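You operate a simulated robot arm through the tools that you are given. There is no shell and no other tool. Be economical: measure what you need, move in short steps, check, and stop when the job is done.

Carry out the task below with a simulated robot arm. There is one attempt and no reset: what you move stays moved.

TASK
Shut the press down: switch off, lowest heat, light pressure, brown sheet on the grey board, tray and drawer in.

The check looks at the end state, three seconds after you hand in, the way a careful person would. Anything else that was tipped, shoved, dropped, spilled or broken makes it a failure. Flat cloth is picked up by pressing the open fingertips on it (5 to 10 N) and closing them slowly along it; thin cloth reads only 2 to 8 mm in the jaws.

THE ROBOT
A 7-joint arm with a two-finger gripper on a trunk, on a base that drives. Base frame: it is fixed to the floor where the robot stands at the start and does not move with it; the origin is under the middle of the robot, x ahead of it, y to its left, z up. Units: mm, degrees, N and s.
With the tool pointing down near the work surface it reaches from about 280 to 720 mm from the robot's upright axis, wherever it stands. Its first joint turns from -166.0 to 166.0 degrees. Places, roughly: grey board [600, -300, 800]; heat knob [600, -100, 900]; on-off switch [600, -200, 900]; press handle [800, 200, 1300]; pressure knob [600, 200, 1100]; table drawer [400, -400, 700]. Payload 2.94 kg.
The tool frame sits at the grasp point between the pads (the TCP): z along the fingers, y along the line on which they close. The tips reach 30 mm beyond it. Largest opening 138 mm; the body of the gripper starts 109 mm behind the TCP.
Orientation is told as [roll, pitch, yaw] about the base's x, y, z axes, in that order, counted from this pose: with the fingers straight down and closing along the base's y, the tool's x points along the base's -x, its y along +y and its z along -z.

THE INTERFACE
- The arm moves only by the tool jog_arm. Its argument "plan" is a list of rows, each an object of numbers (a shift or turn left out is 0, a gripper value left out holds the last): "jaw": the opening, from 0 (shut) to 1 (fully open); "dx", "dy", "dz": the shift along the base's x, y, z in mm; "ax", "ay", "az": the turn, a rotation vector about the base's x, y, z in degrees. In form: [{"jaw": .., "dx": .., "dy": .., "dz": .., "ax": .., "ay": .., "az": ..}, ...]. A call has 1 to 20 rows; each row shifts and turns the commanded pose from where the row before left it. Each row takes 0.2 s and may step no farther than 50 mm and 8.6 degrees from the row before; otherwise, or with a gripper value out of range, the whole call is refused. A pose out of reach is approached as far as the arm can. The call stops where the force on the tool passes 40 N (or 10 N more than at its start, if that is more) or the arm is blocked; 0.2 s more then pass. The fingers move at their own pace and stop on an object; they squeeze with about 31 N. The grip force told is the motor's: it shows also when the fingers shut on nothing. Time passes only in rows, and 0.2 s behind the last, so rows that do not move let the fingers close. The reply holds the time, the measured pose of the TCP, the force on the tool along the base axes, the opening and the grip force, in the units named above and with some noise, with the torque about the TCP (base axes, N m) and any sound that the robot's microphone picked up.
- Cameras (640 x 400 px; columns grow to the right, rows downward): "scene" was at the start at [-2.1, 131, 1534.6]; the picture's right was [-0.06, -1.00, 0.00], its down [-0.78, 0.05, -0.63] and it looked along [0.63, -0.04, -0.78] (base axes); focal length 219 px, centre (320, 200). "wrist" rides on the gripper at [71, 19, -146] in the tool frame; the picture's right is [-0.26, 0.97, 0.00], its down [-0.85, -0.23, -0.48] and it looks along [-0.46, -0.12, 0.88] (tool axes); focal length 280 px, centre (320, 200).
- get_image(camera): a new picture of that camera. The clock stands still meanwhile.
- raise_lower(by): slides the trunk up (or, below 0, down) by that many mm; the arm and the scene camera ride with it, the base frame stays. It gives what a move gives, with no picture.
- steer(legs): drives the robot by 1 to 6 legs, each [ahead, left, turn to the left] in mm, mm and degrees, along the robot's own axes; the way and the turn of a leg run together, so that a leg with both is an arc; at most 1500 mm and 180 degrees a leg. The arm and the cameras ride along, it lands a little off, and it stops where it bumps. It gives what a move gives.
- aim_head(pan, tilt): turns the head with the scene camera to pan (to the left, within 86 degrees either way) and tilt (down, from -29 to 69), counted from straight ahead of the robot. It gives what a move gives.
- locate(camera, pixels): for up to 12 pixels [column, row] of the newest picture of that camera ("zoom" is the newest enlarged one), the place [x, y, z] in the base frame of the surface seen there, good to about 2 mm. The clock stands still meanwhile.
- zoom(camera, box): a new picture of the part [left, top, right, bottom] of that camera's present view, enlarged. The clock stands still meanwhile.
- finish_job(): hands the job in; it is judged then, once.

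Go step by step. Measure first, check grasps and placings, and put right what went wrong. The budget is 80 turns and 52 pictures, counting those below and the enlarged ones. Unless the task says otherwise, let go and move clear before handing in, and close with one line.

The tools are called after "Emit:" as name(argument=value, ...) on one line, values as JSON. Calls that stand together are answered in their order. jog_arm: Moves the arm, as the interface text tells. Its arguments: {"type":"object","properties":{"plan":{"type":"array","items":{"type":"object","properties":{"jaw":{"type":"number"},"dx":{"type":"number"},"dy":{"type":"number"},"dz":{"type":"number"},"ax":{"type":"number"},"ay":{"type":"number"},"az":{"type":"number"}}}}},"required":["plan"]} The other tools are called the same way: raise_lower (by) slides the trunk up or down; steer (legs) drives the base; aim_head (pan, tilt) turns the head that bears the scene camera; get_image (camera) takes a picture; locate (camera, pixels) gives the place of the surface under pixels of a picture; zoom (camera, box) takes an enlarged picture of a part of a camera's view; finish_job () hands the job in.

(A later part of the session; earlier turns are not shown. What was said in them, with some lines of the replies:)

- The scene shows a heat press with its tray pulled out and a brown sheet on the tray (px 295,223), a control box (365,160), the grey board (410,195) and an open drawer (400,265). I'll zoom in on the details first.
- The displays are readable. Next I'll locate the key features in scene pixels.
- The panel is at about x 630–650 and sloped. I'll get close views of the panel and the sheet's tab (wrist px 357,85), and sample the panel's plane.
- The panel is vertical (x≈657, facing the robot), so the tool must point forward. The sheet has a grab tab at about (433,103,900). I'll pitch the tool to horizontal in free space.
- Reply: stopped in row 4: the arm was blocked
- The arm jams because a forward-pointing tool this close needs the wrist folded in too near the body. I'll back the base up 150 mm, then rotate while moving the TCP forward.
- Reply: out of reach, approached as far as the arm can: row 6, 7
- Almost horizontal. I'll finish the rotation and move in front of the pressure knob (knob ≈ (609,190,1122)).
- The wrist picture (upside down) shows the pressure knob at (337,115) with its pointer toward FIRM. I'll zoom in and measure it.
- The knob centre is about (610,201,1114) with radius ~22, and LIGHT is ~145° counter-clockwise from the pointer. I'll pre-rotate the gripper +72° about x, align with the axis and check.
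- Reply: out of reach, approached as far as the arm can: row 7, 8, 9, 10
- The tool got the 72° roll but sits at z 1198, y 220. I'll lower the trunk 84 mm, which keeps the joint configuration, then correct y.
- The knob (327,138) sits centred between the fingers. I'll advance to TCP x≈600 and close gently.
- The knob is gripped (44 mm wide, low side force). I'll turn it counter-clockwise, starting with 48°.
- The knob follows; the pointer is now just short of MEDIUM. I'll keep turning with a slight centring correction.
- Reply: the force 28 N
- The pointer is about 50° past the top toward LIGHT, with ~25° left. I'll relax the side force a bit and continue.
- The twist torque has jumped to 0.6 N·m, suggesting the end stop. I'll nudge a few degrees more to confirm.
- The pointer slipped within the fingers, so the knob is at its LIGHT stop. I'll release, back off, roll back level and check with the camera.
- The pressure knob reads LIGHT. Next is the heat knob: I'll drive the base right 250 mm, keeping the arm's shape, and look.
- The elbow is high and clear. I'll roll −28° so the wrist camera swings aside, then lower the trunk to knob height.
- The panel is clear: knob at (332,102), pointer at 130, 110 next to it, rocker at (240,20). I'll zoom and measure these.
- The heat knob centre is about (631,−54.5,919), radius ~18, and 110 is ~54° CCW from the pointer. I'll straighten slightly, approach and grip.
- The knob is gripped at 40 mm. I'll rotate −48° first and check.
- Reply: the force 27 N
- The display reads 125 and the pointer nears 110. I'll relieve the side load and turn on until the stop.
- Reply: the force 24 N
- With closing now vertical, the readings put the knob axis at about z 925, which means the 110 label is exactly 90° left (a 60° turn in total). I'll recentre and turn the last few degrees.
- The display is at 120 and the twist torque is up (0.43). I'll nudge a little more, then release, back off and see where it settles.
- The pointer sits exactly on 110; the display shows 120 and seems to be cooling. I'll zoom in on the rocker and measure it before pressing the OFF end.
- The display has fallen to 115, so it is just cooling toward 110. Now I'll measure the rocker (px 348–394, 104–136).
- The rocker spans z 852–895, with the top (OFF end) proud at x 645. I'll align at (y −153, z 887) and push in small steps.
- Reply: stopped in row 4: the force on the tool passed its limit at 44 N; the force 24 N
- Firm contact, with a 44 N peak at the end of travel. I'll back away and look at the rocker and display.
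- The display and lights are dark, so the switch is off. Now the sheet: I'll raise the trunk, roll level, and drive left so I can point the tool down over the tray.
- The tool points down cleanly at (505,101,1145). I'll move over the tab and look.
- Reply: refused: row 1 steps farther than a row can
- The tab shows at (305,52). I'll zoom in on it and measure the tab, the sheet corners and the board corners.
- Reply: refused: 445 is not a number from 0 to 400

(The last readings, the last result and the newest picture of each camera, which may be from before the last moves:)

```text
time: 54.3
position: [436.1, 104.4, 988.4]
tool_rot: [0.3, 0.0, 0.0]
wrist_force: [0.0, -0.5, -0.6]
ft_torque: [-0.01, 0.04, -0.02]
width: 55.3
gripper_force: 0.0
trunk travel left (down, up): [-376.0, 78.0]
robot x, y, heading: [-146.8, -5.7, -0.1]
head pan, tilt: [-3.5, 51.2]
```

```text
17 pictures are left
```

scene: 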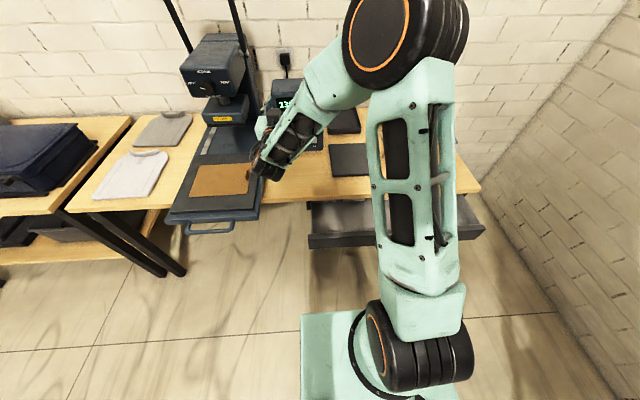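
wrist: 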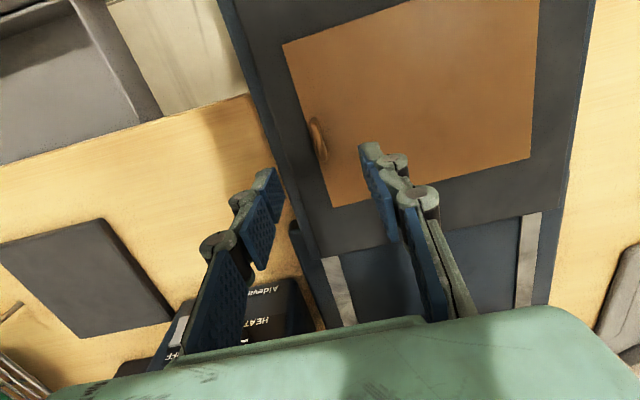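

The tab runs x 418–449, y≈103.5, z 875–900. I'll descend to TCP z≈909 and grip.

Emit:
jog_arm(plan=[{"dx": -2, "dy": -0.7, "dz": -40}, {"dz": -25}, {"dz": -8}, {"dz": -6}, {"dx": 0}, {"jaw": 0.0}, {"jaw": 0.0}, {"jaw": 0.0}, {"jaw": 0.0}])

Emit:
jog_arm(plan=[{"dz": 10}, {"dz": 20}, {"dz": 20}, {"dz": 0}])

Emit:
get_image(camera="wrist")

```text
time: 56.3
position: [434.8, 103.0, 911.2]
tool_rot: [0.3, 0.1, 0.1]
wrist_force: [0.6, -0.2, -0.6]
ft_torque: [-0.05, 0.0, 0.0]
width: 6.0
gripper_force: 30.2
trunk travel left (down, up): [-376.0, 78.0]
robot x, y, heading: [-150.2, -6.4, 0.0]
head pan, tilt: [-3.5, 51.2]
```

```text
time: 57.3
position: [434.2, 102.1, 961.4]
tool_rot: [0.3, 0.1, 0.1]
wrist_force: [-0.5, -1.5, 0.4]
ft_torque: [0.02, -0.02, -0.04]
width: 6.0
gripper_force: 31.0
trunk travel left (down, up): [-376.0, 78.0]
robot x, y, heading: [-148.5, -7.0, -0.1]
head pan, tilt: [-3.5, 51.2]
```

```text
16 pictures are left
```

wrist: 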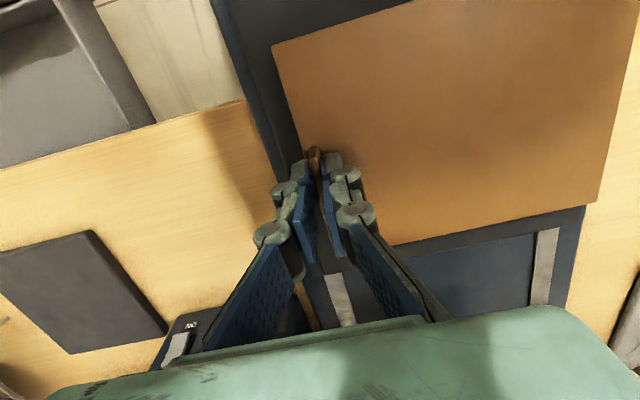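

The sheet is rigid and hangs level from the tab. Turned 90° it fits the board (182×170) better, so I'll raise it, drive right 250 mm and rotate −90° well above everything.

Emit:
jog_arm(plan=[{"dz": 25}, {"dz": 40}, {"dz": 40}, {"dz": 25}, {"dz": 0}])

Emit:
steer(legs=[[0, -250, 0]])

Emit:
jog_arm(plan=[{"az": -8.2, "dy": -10}, {"az": -8.2, "dy": -15}, {"az": -8.2, "dy": -15}, {"az": -8.2, "dy": -15}, {"az": -8.2, "dy": -15}, {"az": -8.2, "dy": -15}, {"az": -8.2, "dy": -15}, {"az": -8.2, "dy": -15}, {"az": -8.2, "dy": -15}, {"az": -8.2, "dy": -15}, {"az": -8.0, "dy": -7}, {"dx": 0}])

Emit:
get_image(camera="wrist")

```text
time: 58.5
position: [434.1, 103.3, 1090.6]
tool_rot: [0.3, 0.0, 0.0]
wrist_force: [0.7, 0.9, -0.5]
ft_torque: [-0.02, -0.03, -0.02]
width: 6.0
gripper_force: 31.0
trunk travel left (down, up): [-376.0, 78.0]
robot x, y, heading: [-151.3, -2.2, 0.0]
head pan, tilt: [-3.5, 51.2]
```

```text
time: 61.3
position: [434.2, -143.5, 1089.3]
tool_rot: [0.3, 0.1, 0.1]
wrist_force: [0.9, 0.1, -1.0]
ft_torque: [-0.02, -0.01, -0.02]
width: 6.2
gripper_force: 31.0
trunk travel left (down, up): [-376.0, 78.0]
robot x, y, heading: [-145.9, -249.1, 0.0]
head pan, tilt: [-3.5, 51.2]
```

```text
time: 63.9
position: [434.2, -297.3, 1091.0]
tool_rot: [0.3, 0.2, -90.1]
wrist_force: [-0.1, 0.2, 0.0]
ft_torque: [0.03, -0.01, 0.02]
width: 6.1
gripper_force: 31.5
trunk travel left (down, up): [-376.0, 78.0]
robot x, y, heading: [-148.8, -252.0, -0.0]
head pan, tilt: [-3.5, 51.2]
```

```text
15 pictures are left
```

wrist: 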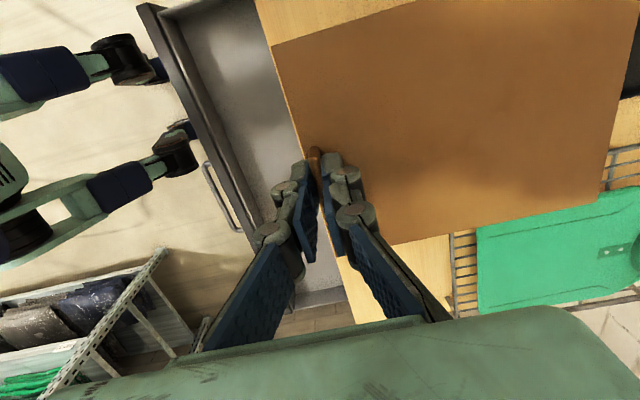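

The sheet is held level with its long side along x. I'll measure its corners to aim the placement.

Emit:
locate(camera="wrist", pixels=[[276, 48], [392, 242], [594, 203], [630, 5], [450, 120], [292, 110], [500, 30]])

```text
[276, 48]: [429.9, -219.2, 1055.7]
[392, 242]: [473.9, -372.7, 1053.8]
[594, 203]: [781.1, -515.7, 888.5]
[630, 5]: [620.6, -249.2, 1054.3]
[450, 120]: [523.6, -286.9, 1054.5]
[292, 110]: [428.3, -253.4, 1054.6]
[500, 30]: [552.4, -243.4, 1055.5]
```

The sheet is level, spanning x 427–625, y −374…−218. I'll shift +51/−8 to centre it over the board and descend to just above.

Emit:
jog_arm(plan=[{"dx": 26, "dy": -4}, {"dx": 25, "dy": -4}, {"dz": -45}, {"dz": -45}, {"dz": -45}, {"dz": -45}, {"dz": -30}, {"dz": 0}])

Emit:
get_image(camera="scene")

Emit:
get_image(camera="wrist")

```text
time: 65.7
position: [484.0, -302.9, 878.0]
tool_rot: [0.3, 0.1, -89.9]
wrist_force: [-0.8, 0.8, 0.3]
ft_torque: [0.02, 0.02, -0.01]
width: 6.0
gripper_force: 31.3
trunk travel left (down, up): [-376.0, 78.0]
robot x, y, heading: [-150.3, -253.7, -0.1]
head pan, tilt: [-3.5, 51.2]
```

```text
14 pictures are left
```

scene: 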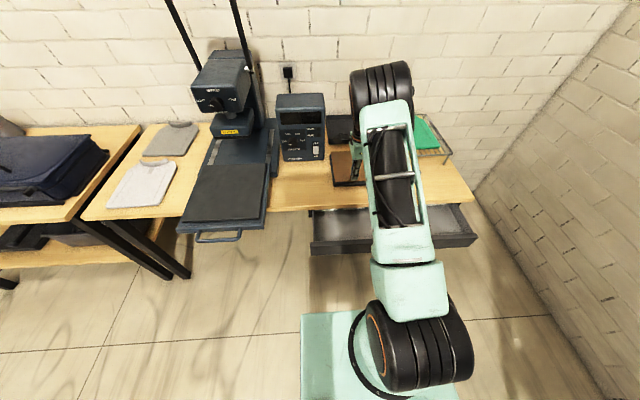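

```text
13 pictures are left
```

wrist: 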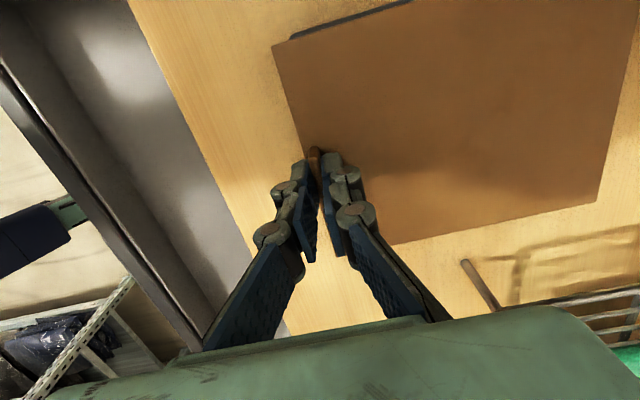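

The sheet covers the board with only the board's left rim peeking out at (350,18). I'll lower gently until contact.

Emit:
jog_arm(plan=[{"dz": -10}, {"dz": -6}, {"dz": -3}, {"dz": -2}, {"dz": 0}])

```text
time: 66.9
position: [485.6, -303.5, 859.5]
tool_rot: [0.3, 0.2, -89.9]
wrist_force: [-0.2, 0.2, -0.5]
ft_torque: [0.0, 0.02, 0.0]
width: 6.0
gripper_force: 31.5
trunk travel left (down, up): [-376.0, 78.0]
robot x, y, heading: [-150.0, -249.0, 0.0]
head pan, tilt: [-3.5, 51.2]
```

Emit:
jog_arm(plan=[{"dz": -2}, {"dz": -1.5}, {"dz": -1.5}, {"dz": 0}])

```text
time: 67.9
position: [484.8, -303.2, 856.6]
tool_rot: [0.7, 0.1, -89.9]
wrist_force: [-0.1, 0.2, 14.6]
ft_torque: [0.09, 0.07, -0.01]
width: 6.1
gripper_force: 30.8
trunk travel left (down, up): [-376.0, 78.0]
robot x, y, heading: [-153.0, -251.7, 0.0]
head pan, tilt: [-3.5, 51.2]
```

Contact at 14.6 N. I'll release and rise.

Emit:
jog_arm(plan=[{"dz": 1, "jaw": 0.25}, {"jaw": 0.25}, {"jaw": 0.25}, {"dz": 30}, {"dz": 40}, {"dz": 45}, {"dz": 45}, {"dz": 0}])

Emit:
get_image(camera="wrist")

```text
time: 69.7
position: [485.5, -303.0, 1014.6]
tool_rot: [0.3, 0.1, -89.9]
wrist_force: [-0.4, 1.2, -0.2]
ft_torque: [0.01, -0.01, -0.02]
width: 34.3
gripper_force: 0.0
trunk travel left (down, up): [-376.0, 78.0]
robot x, y, heading: [-148.0, -254.0, 0.2]
head pan, tilt: [-3.5, 51.2]
```

```text
12 pictures are left
```

wrist: 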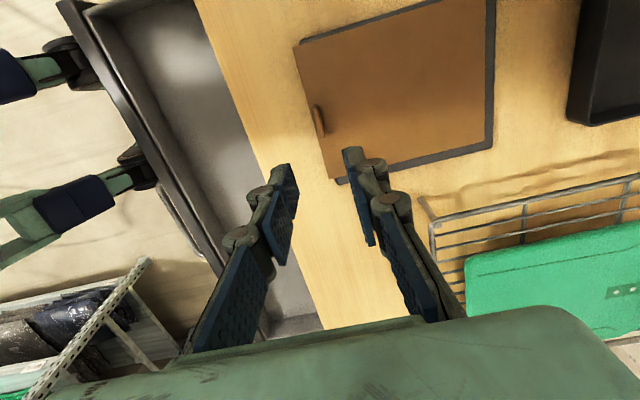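

The sheet lies on the board with board showing on three sides. Next is the drawer: I'll locate its front rim (px ~140,130) and handle (185,220).

Emit:
locate(camera="wrist", pixels=[[85, 30], [115, 80], [150, 140], [210, 255], [165, 195], [185, 225], [205, 250], [125, 135], [97, 80], [70, 10], [315, 325], [180, 150]])

Emit:
zoom(camera="scene", box=[290, 180, 490, 280])

Emit:
locate(camera="zoom", pixels=[[80, 215], [150, 210], [240, 205], [520, 195], [590, 180], [200, 225], [545, 205], [570, 100], [100, 120], [130, 150]])

```text
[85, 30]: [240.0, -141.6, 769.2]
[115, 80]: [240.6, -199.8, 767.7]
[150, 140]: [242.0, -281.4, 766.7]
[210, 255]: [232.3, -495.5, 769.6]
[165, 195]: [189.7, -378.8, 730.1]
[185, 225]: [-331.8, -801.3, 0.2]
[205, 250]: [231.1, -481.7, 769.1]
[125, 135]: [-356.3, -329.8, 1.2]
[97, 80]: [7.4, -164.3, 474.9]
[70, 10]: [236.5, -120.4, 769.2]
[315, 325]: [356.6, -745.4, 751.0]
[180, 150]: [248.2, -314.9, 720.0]
```

```text
3.20 times, centred on (390, 230) of scene
```

zoom: 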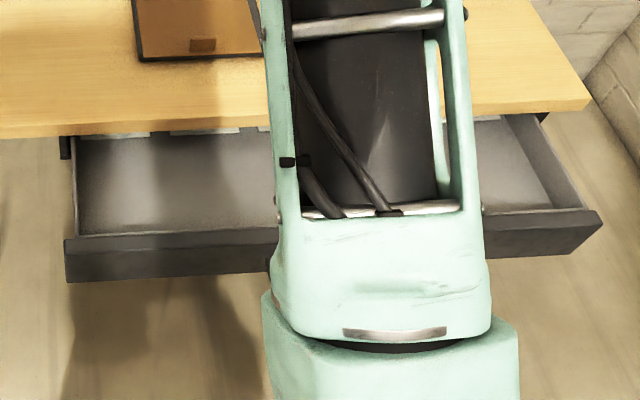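

```text
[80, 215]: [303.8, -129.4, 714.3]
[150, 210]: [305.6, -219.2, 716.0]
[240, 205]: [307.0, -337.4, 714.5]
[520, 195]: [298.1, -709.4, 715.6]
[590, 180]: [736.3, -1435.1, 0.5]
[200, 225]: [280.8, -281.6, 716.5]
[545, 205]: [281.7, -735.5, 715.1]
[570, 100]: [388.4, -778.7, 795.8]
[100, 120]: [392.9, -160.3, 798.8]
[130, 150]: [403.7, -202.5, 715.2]
```

The drawer front is at x≈235 (rim z 769) and the handle bar at x≈188, z≈730, centred near y −427. I'll move in front of the handle with closed fingers and look from above.

Emit:
jog_arm(plan=[{"dx": -40, "dy": -14, "jaw": 0}, {"dx": -40, "dy": -14}, {"dx": -40, "dy": -14}, {"dx": -40, "dy": -14}, {"dx": -40, "dy": -14}, {"dx": -40, "dy": -14}, {"dx": -40, "dy": -14}, {"dx": -40, "dy": -14}, {"dx": -15, "dy": -12}, {"dx": 0}])

Emit:
get_image(camera="wrist")

```text
time: 71.9
position: [148.6, -427.7, 1015.5]
tool_rot: [0.3, 0.1, -90.0]
wrist_force: [-0.6, 0.4, 0.4]
ft_torque: [0.01, 0.01, -0.01]
width: 0.1
gripper_force: 28.5
trunk travel left (down, up): [-376.0, 78.0]
robot x, y, heading: [-146.1, -256.3, -0.1]
head pan, tilt: [-3.5, 51.2]
```

```text
10 pictures are left
```

wrist: 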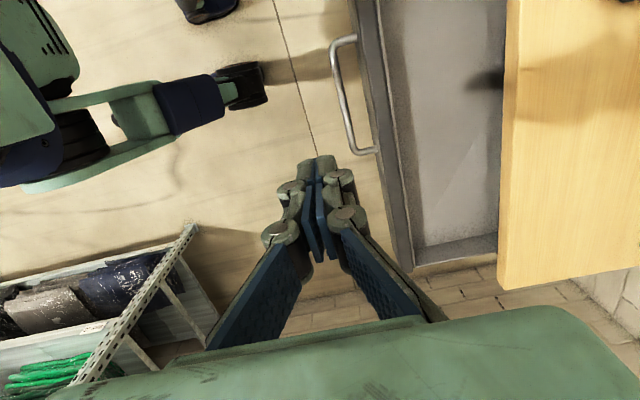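

Emit:
locate(camera="wrist", pixels=[[333, 50], [340, 95], [350, 145], [350, 38], [372, 150], [380, 20], [400, 110], [408, 250], [403, 262], [390, 60], [500, 240], [505, 150]])

```text
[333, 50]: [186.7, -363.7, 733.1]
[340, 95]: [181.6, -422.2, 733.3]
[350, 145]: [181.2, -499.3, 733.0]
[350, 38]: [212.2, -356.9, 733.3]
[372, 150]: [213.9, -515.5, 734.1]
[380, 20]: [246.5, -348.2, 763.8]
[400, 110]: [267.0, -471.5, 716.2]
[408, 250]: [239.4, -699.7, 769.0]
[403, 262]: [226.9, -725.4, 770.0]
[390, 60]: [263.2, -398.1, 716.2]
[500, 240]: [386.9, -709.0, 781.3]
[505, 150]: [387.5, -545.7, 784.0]
```

The handle bar is at x≈182, z≈733, y −507…−360. I'll lower the trunk 200 mm and jog down to TCP z≈740 in front of it.

Emit:
raise_lower(by=-200)

Emit:
jog_arm(plan=[{"dz": -40, "dy": -5}, {"dz": -36}, {"dz": 0}, {"dx": 10}, {"dx": 10}, {"dx": 5}, {"dx": 0}])

```text
time: 74.0
position: [148.4, -427.7, 815.0]
tool_rot: [0.3, 0.2, -90.0]
wrist_force: [0.0, 0.3, -0.7]
ft_torque: [0.02, -0.03, 0.04]
width: 0.0
gripper_force: 28.5
trunk travel left (down, up): [-176.0, 278.0]
robot x, y, heading: [-149.0, -252.7, -0.2]
head pan, tilt: [-3.5, 51.2]
```

```text
time: 75.6
position: [175.3, -432.4, 740.4]
tool_rot: [0.3, 0.1, -89.9]
wrist_force: [0.8, -0.1, 0.8]
ft_torque: [-0.03, -0.01, 0.01]
width: 0.1
gripper_force: 28.7
trunk travel left (down, up): [-176.0, 278.0]
robot x, y, heading: [-149.4, -254.3, 0.1]
head pan, tilt: [-3.5, 51.2]
```

Emit:
jog_arm(plan=[{"dx": 6}, {"dx": 8}, {"dx": 8}, {"dx": 8}, {"dx": 8}, {"dx": 8}, {"dx": 8}, {"dx": 8}, {"dx": 8}, {"dx": 8}, {"dx": 8}, {"dx": 8}, {"dx": 0}])

Emit:
get_image(camera="wrist")

```text
time: 78.4
position: [268.3, -431.8, 738.7]
tool_rot: [0.3, 0.1, -89.9]
wrist_force: [0.2, -0.6, -0.6]
ft_torque: [-0.01, 0.02, 0.0]
width: 0.0
gripper_force: 28.2
trunk travel left (down, up): [-176.0, 278.0]
robot x, y, heading: [-150.6, -250.8, -0.2]
head pan, tilt: [-3.5, 51.2]
```

```text
9 pictures are left
```

wrist: 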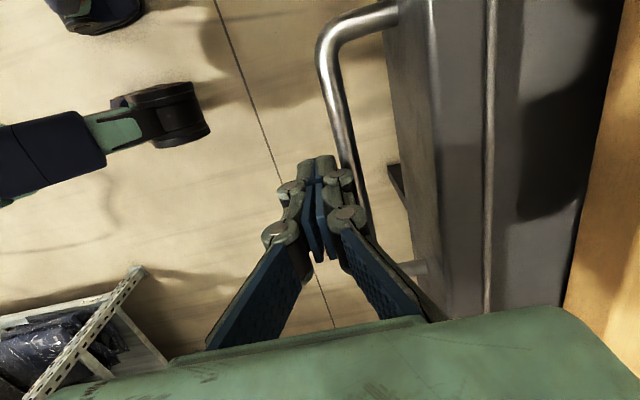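

The drawer is sliding with the handle against the fingers. I'll continue until it stops.

Emit:
jog_arm(plan=[{"dx": 8}, {"dx": 8}, {"dx": 8}, {"dx": 8}, {"dx": 8}, {"dx": 8}, {"dx": 5}, {"dx": 5}, {"dx": 5}, {"dx": 5}, {"dx": 5}, {"dx": 5}, {"dx": 5}, {"dx": 5}, {"dx": 0}])

```text
time: 80.8
position: [330.4, -432.3, 737.6]
tool_rot: [-1.0, 0.4, -90.1]
wrist_force: [-9.3, 0.5, 5.0]
ft_torque: [0.01, -0.01, 0.03]
width: 0.0
gripper_force: 27.9
trunk travel left (down, up): [-176.0, 278.0]
robot x, y, heading: [-150.4, -250.9, -0.2]
head pan, tilt: [-3.5, 51.2]
stopped in row 11: the force on the tool passed its limit at 44 N (the readings are from after the stop); the commanded pose is now the measured one
```

It stopped hard at TCP x≈330 (front ≈ table edge). I'll back off, rise and check.

Emit:
jog_arm(plan=[{"dx": -20}, {"dx": -30}, {"dz": 40}, {"dz": 45}, {"dz": 0}])

Emit:
raise_lower(by=200)

Emit:
get_image(camera="wrist")

Emit:
locate(camera="wrist", pixels=[[400, 100], [420, 100], [440, 100], [460, 100], [480, 100]])

```text
time: 82.0
position: [281.3, -430.5, 820.8]
tool_rot: [-0.7, 0.5, -90.1]
wrist_force: [0.2, 0.1, -0.4]
ft_torque: [0.0, -0.01, -0.01]
width: 0.0
gripper_force: 28.2
trunk travel left (down, up): [-176.0, 278.0]
robot x, y, heading: [-149.8, -252.8, -0.0]
head pan, tilt: [-3.5, 51.2]
```

```text
time: 84.2
position: [281.1, -430.4, 1019.6]
tool_rot: [-0.6, 0.4, -90.1]
wrist_force: [0.4, -0.2, 0.2]
ft_torque: [0.02, -0.01, 0.0]
width: 0.2
gripper_force: 28.8
trunk travel left (down, up): [-376.0, 78.0]
robot x, y, heading: [-146.9, -251.3, 0.1]
head pan, tilt: [-3.5, 51.2]
```

```text
8 pictures are left
```

wrist: 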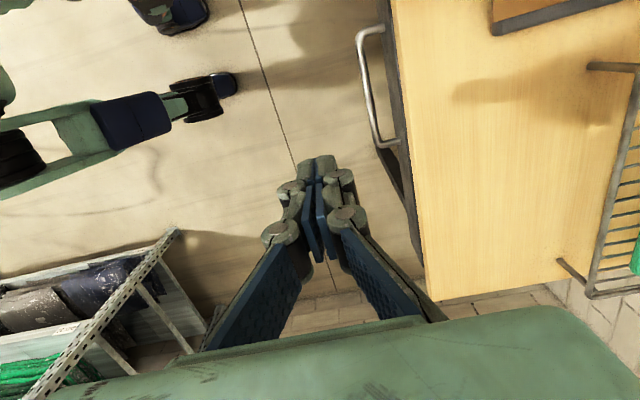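

```text
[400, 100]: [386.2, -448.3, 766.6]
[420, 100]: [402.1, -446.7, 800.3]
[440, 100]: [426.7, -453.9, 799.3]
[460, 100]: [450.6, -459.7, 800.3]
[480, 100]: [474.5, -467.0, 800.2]
```

The drawer front is now flush with the table edge (x≈386 vs 388) after an abrupt stop, so it is shut. Now the tray: I'll drive left 450 mm, swing the arm to y≈195 and look at the tray handle.

Emit:
steer(legs=[[0, 450, 0]])

Emit:
jog_arm(plan=[{"dy": 40, "dx": -20}, {"dy": 40, "dx": -25}, {"dy": 40, "dx": -25}, {"dy": 40, "dx": -25}, {"dy": 15, "dx": -20}, {"dx": 0}])

Emit:
get_image(camera="wrist")

```text
time: 88.7
position: [279.8, 19.1, 1020.5]
tool_rot: [-0.7, 0.4, -89.9]
wrist_force: [0.4, -0.1, -0.8]
ft_torque: [-0.03, -0.01, -0.03]
width: 0.0
gripper_force: 28.1
trunk travel left (down, up): [-376.0, 78.0]
robot x, y, heading: [-154.0, 194.8, 0.4]
head pan, tilt: [-3.5, 51.2]
```

```text
time: 90.0
position: [162.1, 192.4, 1019.0]
tool_rot: [-1.1, 0.3, -90.0]
wrist_force: [-0.2, -0.7, 0.0]
ft_torque: [0.0, 0.01, 0.0]
width: 0.2
gripper_force: 28.4
trunk travel left (down, up): [-376.0, 78.0]
robot x, y, heading: [-148.1, 194.5, 0.1]
head pan, tilt: [-3.5, 51.2]
```

```text
7 pictures are left
```

wrist: 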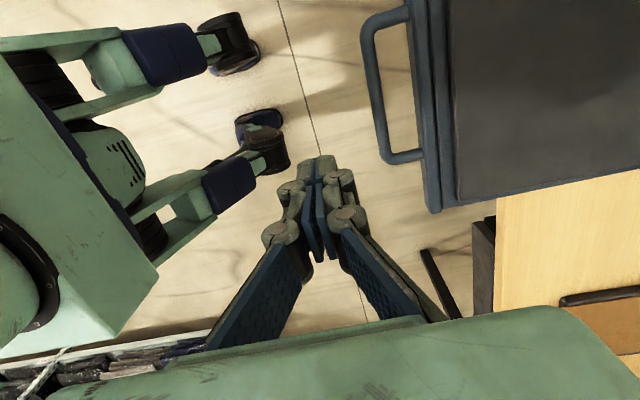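

Emit:
locate(camera="wrist", pixels=[[367, 50], [374, 95], [384, 145], [395, 14], [405, 157], [425, 100], [440, 100], [460, 100], [440, 205], [470, 200], [480, 255], [490, 240]])

```text
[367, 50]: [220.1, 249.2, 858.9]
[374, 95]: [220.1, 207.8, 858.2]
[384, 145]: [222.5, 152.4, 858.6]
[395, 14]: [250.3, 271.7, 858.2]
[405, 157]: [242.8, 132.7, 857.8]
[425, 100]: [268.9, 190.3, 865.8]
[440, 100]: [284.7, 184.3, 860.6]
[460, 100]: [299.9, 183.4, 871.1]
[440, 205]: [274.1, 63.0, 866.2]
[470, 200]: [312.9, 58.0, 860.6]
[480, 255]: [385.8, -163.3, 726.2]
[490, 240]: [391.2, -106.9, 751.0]
```

The tray handle bar is at x≈220, y 140–265, z≈858. I'll lower in front of its middle and start pushing.

Emit:
jog_arm(plan=[{"dz": -45, "dy": 9}, {"dz": -45}, {"dz": -40}, {"dz": -25}, {"dx": 10}, {"dx": 10}, {"dx": 10}, {"dx": 8}, {"dx": 8}, {"dx": 8}, {"dx": 8}, {"dx": 8}, {"dx": 8}, {"dx": 8}, {"dx": 8}, {"dx": 8}, {"dx": 8}, {"dx": 8}, {"dx": 0}])

```text
time: 94.0
position: [283.9, 203.0, 865.1]
tool_rot: [-0.7, 0.4, -89.8]
wrist_force: [-0.1, 0.6, 0.2]
ft_torque: [0.01, 0.02, -0.01]
width: 0.0
gripper_force: 28.4
trunk travel left (down, up): [-376.0, 78.0]
robot x, y, heading: [-150.4, 196.8, 0.3]
head pan, tilt: [-3.5, 51.2]
```

Emit:
jog_arm(plan=[{"dx": 8}, {"dx": 8}, {"dx": 8}, {"dx": 8}, {"dx": 8}, {"dx": 8}, {"dx": 8}, {"dx": 8}, {"dx": 8}, {"dx": 8}, {"dx": 8}, {"dx": 8}, {"dx": 8}, {"dx": 0}])

Emit:
get_image(camera="wrist")

```text
time: 97.0
position: [387.7, 202.1, 867.0]
tool_rot: [-0.7, 0.4, -90.0]
wrist_force: [0.2, 0.7, 0.9]
ft_torque: [0.02, -0.04, 0.0]
width: 0.2
gripper_force: 28.4
trunk travel left (down, up): [-376.0, 78.0]
robot x, y, heading: [-152.4, 197.4, 0.1]
head pan, tilt: [-3.5, 51.2]
```

```text
6 pictures are left
```

wrist: 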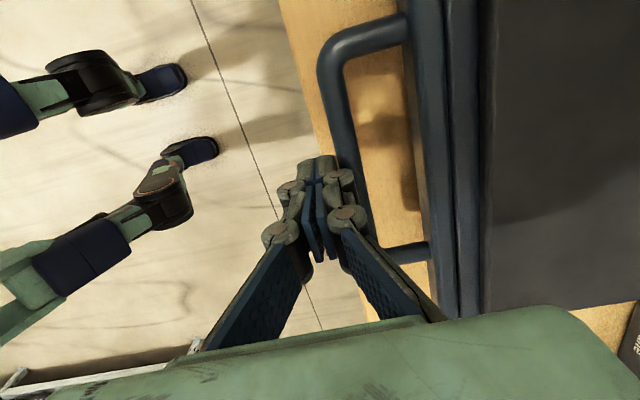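

The tray is sliding freely. I'll continue until it stops.

Emit:
jog_arm(plan=[{"dx": 8}, {"dx": 8}, {"dx": 8}, {"dx": 8}, {"dx": 8}, {"dx": 8}, {"dx": 6}, {"dx": 6}, {"dx": 6}, {"dx": 6}, {"dx": 6}, {"dx": 6}, {"dx": 6}, {"dx": 6}, {"dx": 6}, {"dx": 6}, {"dx": 0}])

```text
time: 100.7
position: [493.2, 202.5, 866.1]
tool_rot: [-0.9, 0.5, -89.9]
wrist_force: [-14.6, -0.6, 2.3]
ft_torque: [-0.02, 0.17, 0.0]
width: 0.3
gripper_force: 28.5
trunk travel left (down, up): [-376.0, 78.0]
robot x, y, heading: [-147.4, 195.6, 0.3]
head pan, tilt: [-3.5, 51.2]
```

Resistance (−14.6 N) appears at x≈493. I'll press a little further to confirm the stop.

Emit:
jog_arm(plan=[{"dx": 3}, {"dx": 3}, {"dx": 3}, {"dx": 3}, {"dx": 0}])

```text
time: 101.4
position: [493.3, 201.9, 866.8]
tool_rot: [-1.9, 0.3, -89.9]
wrist_force: [-11.9, -0.4, 14.0]
ft_torque: [0.0, -0.05, 0.01]
width: 0.2
gripper_force: 28.5
trunk travel left (down, up): [-376.0, 78.0]
robot x, y, heading: [-153.2, 194.4, 0.3]
head pan, tilt: [-3.5, 51.2]
stopped in row 3: the force on the tool passed its limit at 42 N (the readings are from after the stop); the commanded pose is now the measured one
```

The tray is at its hard stop (42 N, no further motion). I'll back off, rise, swing clear and take an overview.

Emit:
jog_arm(plan=[{"dx": -30}, {"dx": -45}, {"dx": -45}, {"dx": -45}, {"dz": 45}, {"dz": 45}, {"dz": 45}, {"dz": 0}])

Emit:
steer(legs=[[-250, -150, 0]])

Emit:
get_image(camera="scene")

```text
time: 103.2
position: [329.9, 202.7, 997.4]
tool_rot: [-2.0, 0.4, -89.9]
wrist_force: [0.1, -0.6, -0.2]
ft_torque: [-0.01, -0.02, -0.01]
width: 0.0
gripper_force: 28.5
trunk travel left (down, up): [-376.0, 78.0]
robot x, y, heading: [-150.2, 198.2, 0.5]
head pan, tilt: [-3.5, 51.2]
```

```text
time: 105.2
position: [82.6, 50.9, 998.6]
tool_rot: [-1.8, 0.4, -90.3]
wrist_force: [-0.7, -0.3, 0.2]
ft_torque: [0.0, -0.02, 0.0]
width: 0.0
gripper_force: 27.7
trunk travel left (down, up): [-376.0, 78.0]
robot x, y, heading: [-398.9, 46.0, -0.2]
head pan, tilt: [-3.5, 51.2]
```

```text
5 pictures are left
```

scene: 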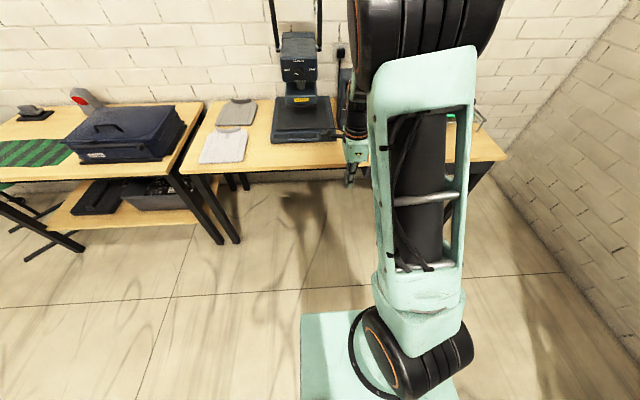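

The tray is in under the press. The arm hides the control box and board, so I'll drive left to see that side.

Emit:
steer(legs=[[0, 450, 0]])

Emit:
zoom(camera="scene", box=[280, 30, 600, 230])

```text
time: 109.7
position: [82.7, 506.4, 997.1]
tool_rot: [-1.9, 0.5, -90.1]
wrist_force: [0.1, 0.6, -0.2]
ft_torque: [0.01, 0.0, -0.01]
width: 0.1
gripper_force: 28.7
trunk travel left (down, up): [-376.0, 78.0]
robot x, y, heading: [-399.1, 499.8, 0.1]
head pan, tilt: [-3.5, 51.2]
```

```text
2.00 times, centred on (440, 130) of scene
```

zoom: 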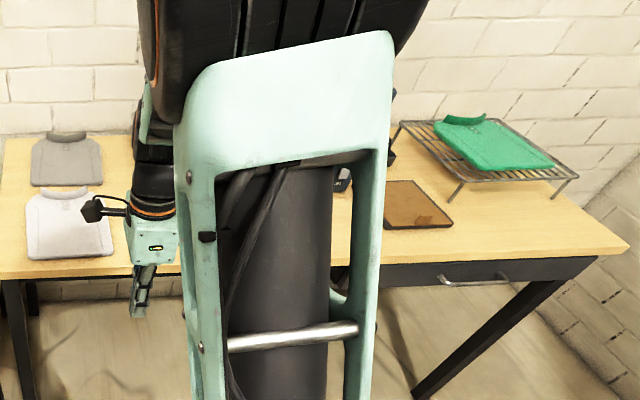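

The drawer is flush and the sheet is on the board. One last check of the control box and press from the right side.

Emit:
steer(legs=[[0, -750, 0]])

Emit:
zoom(camera="scene", box=[180, 30, 340, 160])

```text
time: 116.8
position: [80.6, -257.5, 997.5]
tool_rot: [-1.8, 0.4, -90.4]
wrist_force: [-0.2, 0.1, -0.8]
ft_torque: [-0.02, 0.01, -0.02]
width: 0.2
gripper_force: 28.8
trunk travel left (down, up): [-376.0, 78.0]
robot x, y, heading: [-396.4, -258.2, -0.3]
head pan, tilt: [-3.5, 51.2]
```

```text
3.08 times, centred on (260, 95) of scene
```

zoom: 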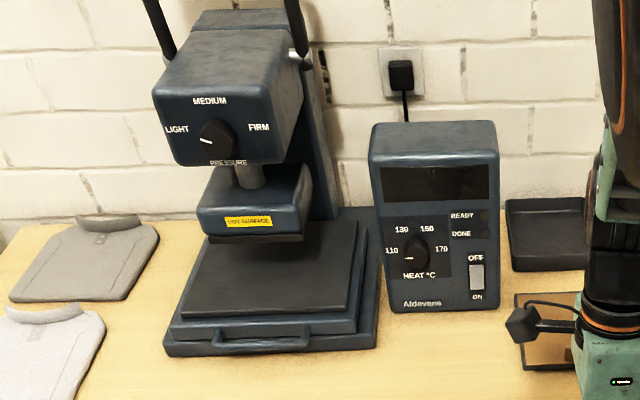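

The pressure knob points to LIGHT, the heat knob to 110, the display is dark and the tray is in. The box is upright, everything is in place and the arm is clear, so I'll hand in.

Emit:
finish_job()

```text
The job is handed in.
```

The press is shut down: switch off, heat at 110 (lowest), pressure on LIGHT, brown sheet on the grey board with its near edge about 8 mm past the board, and tray and drawer in.
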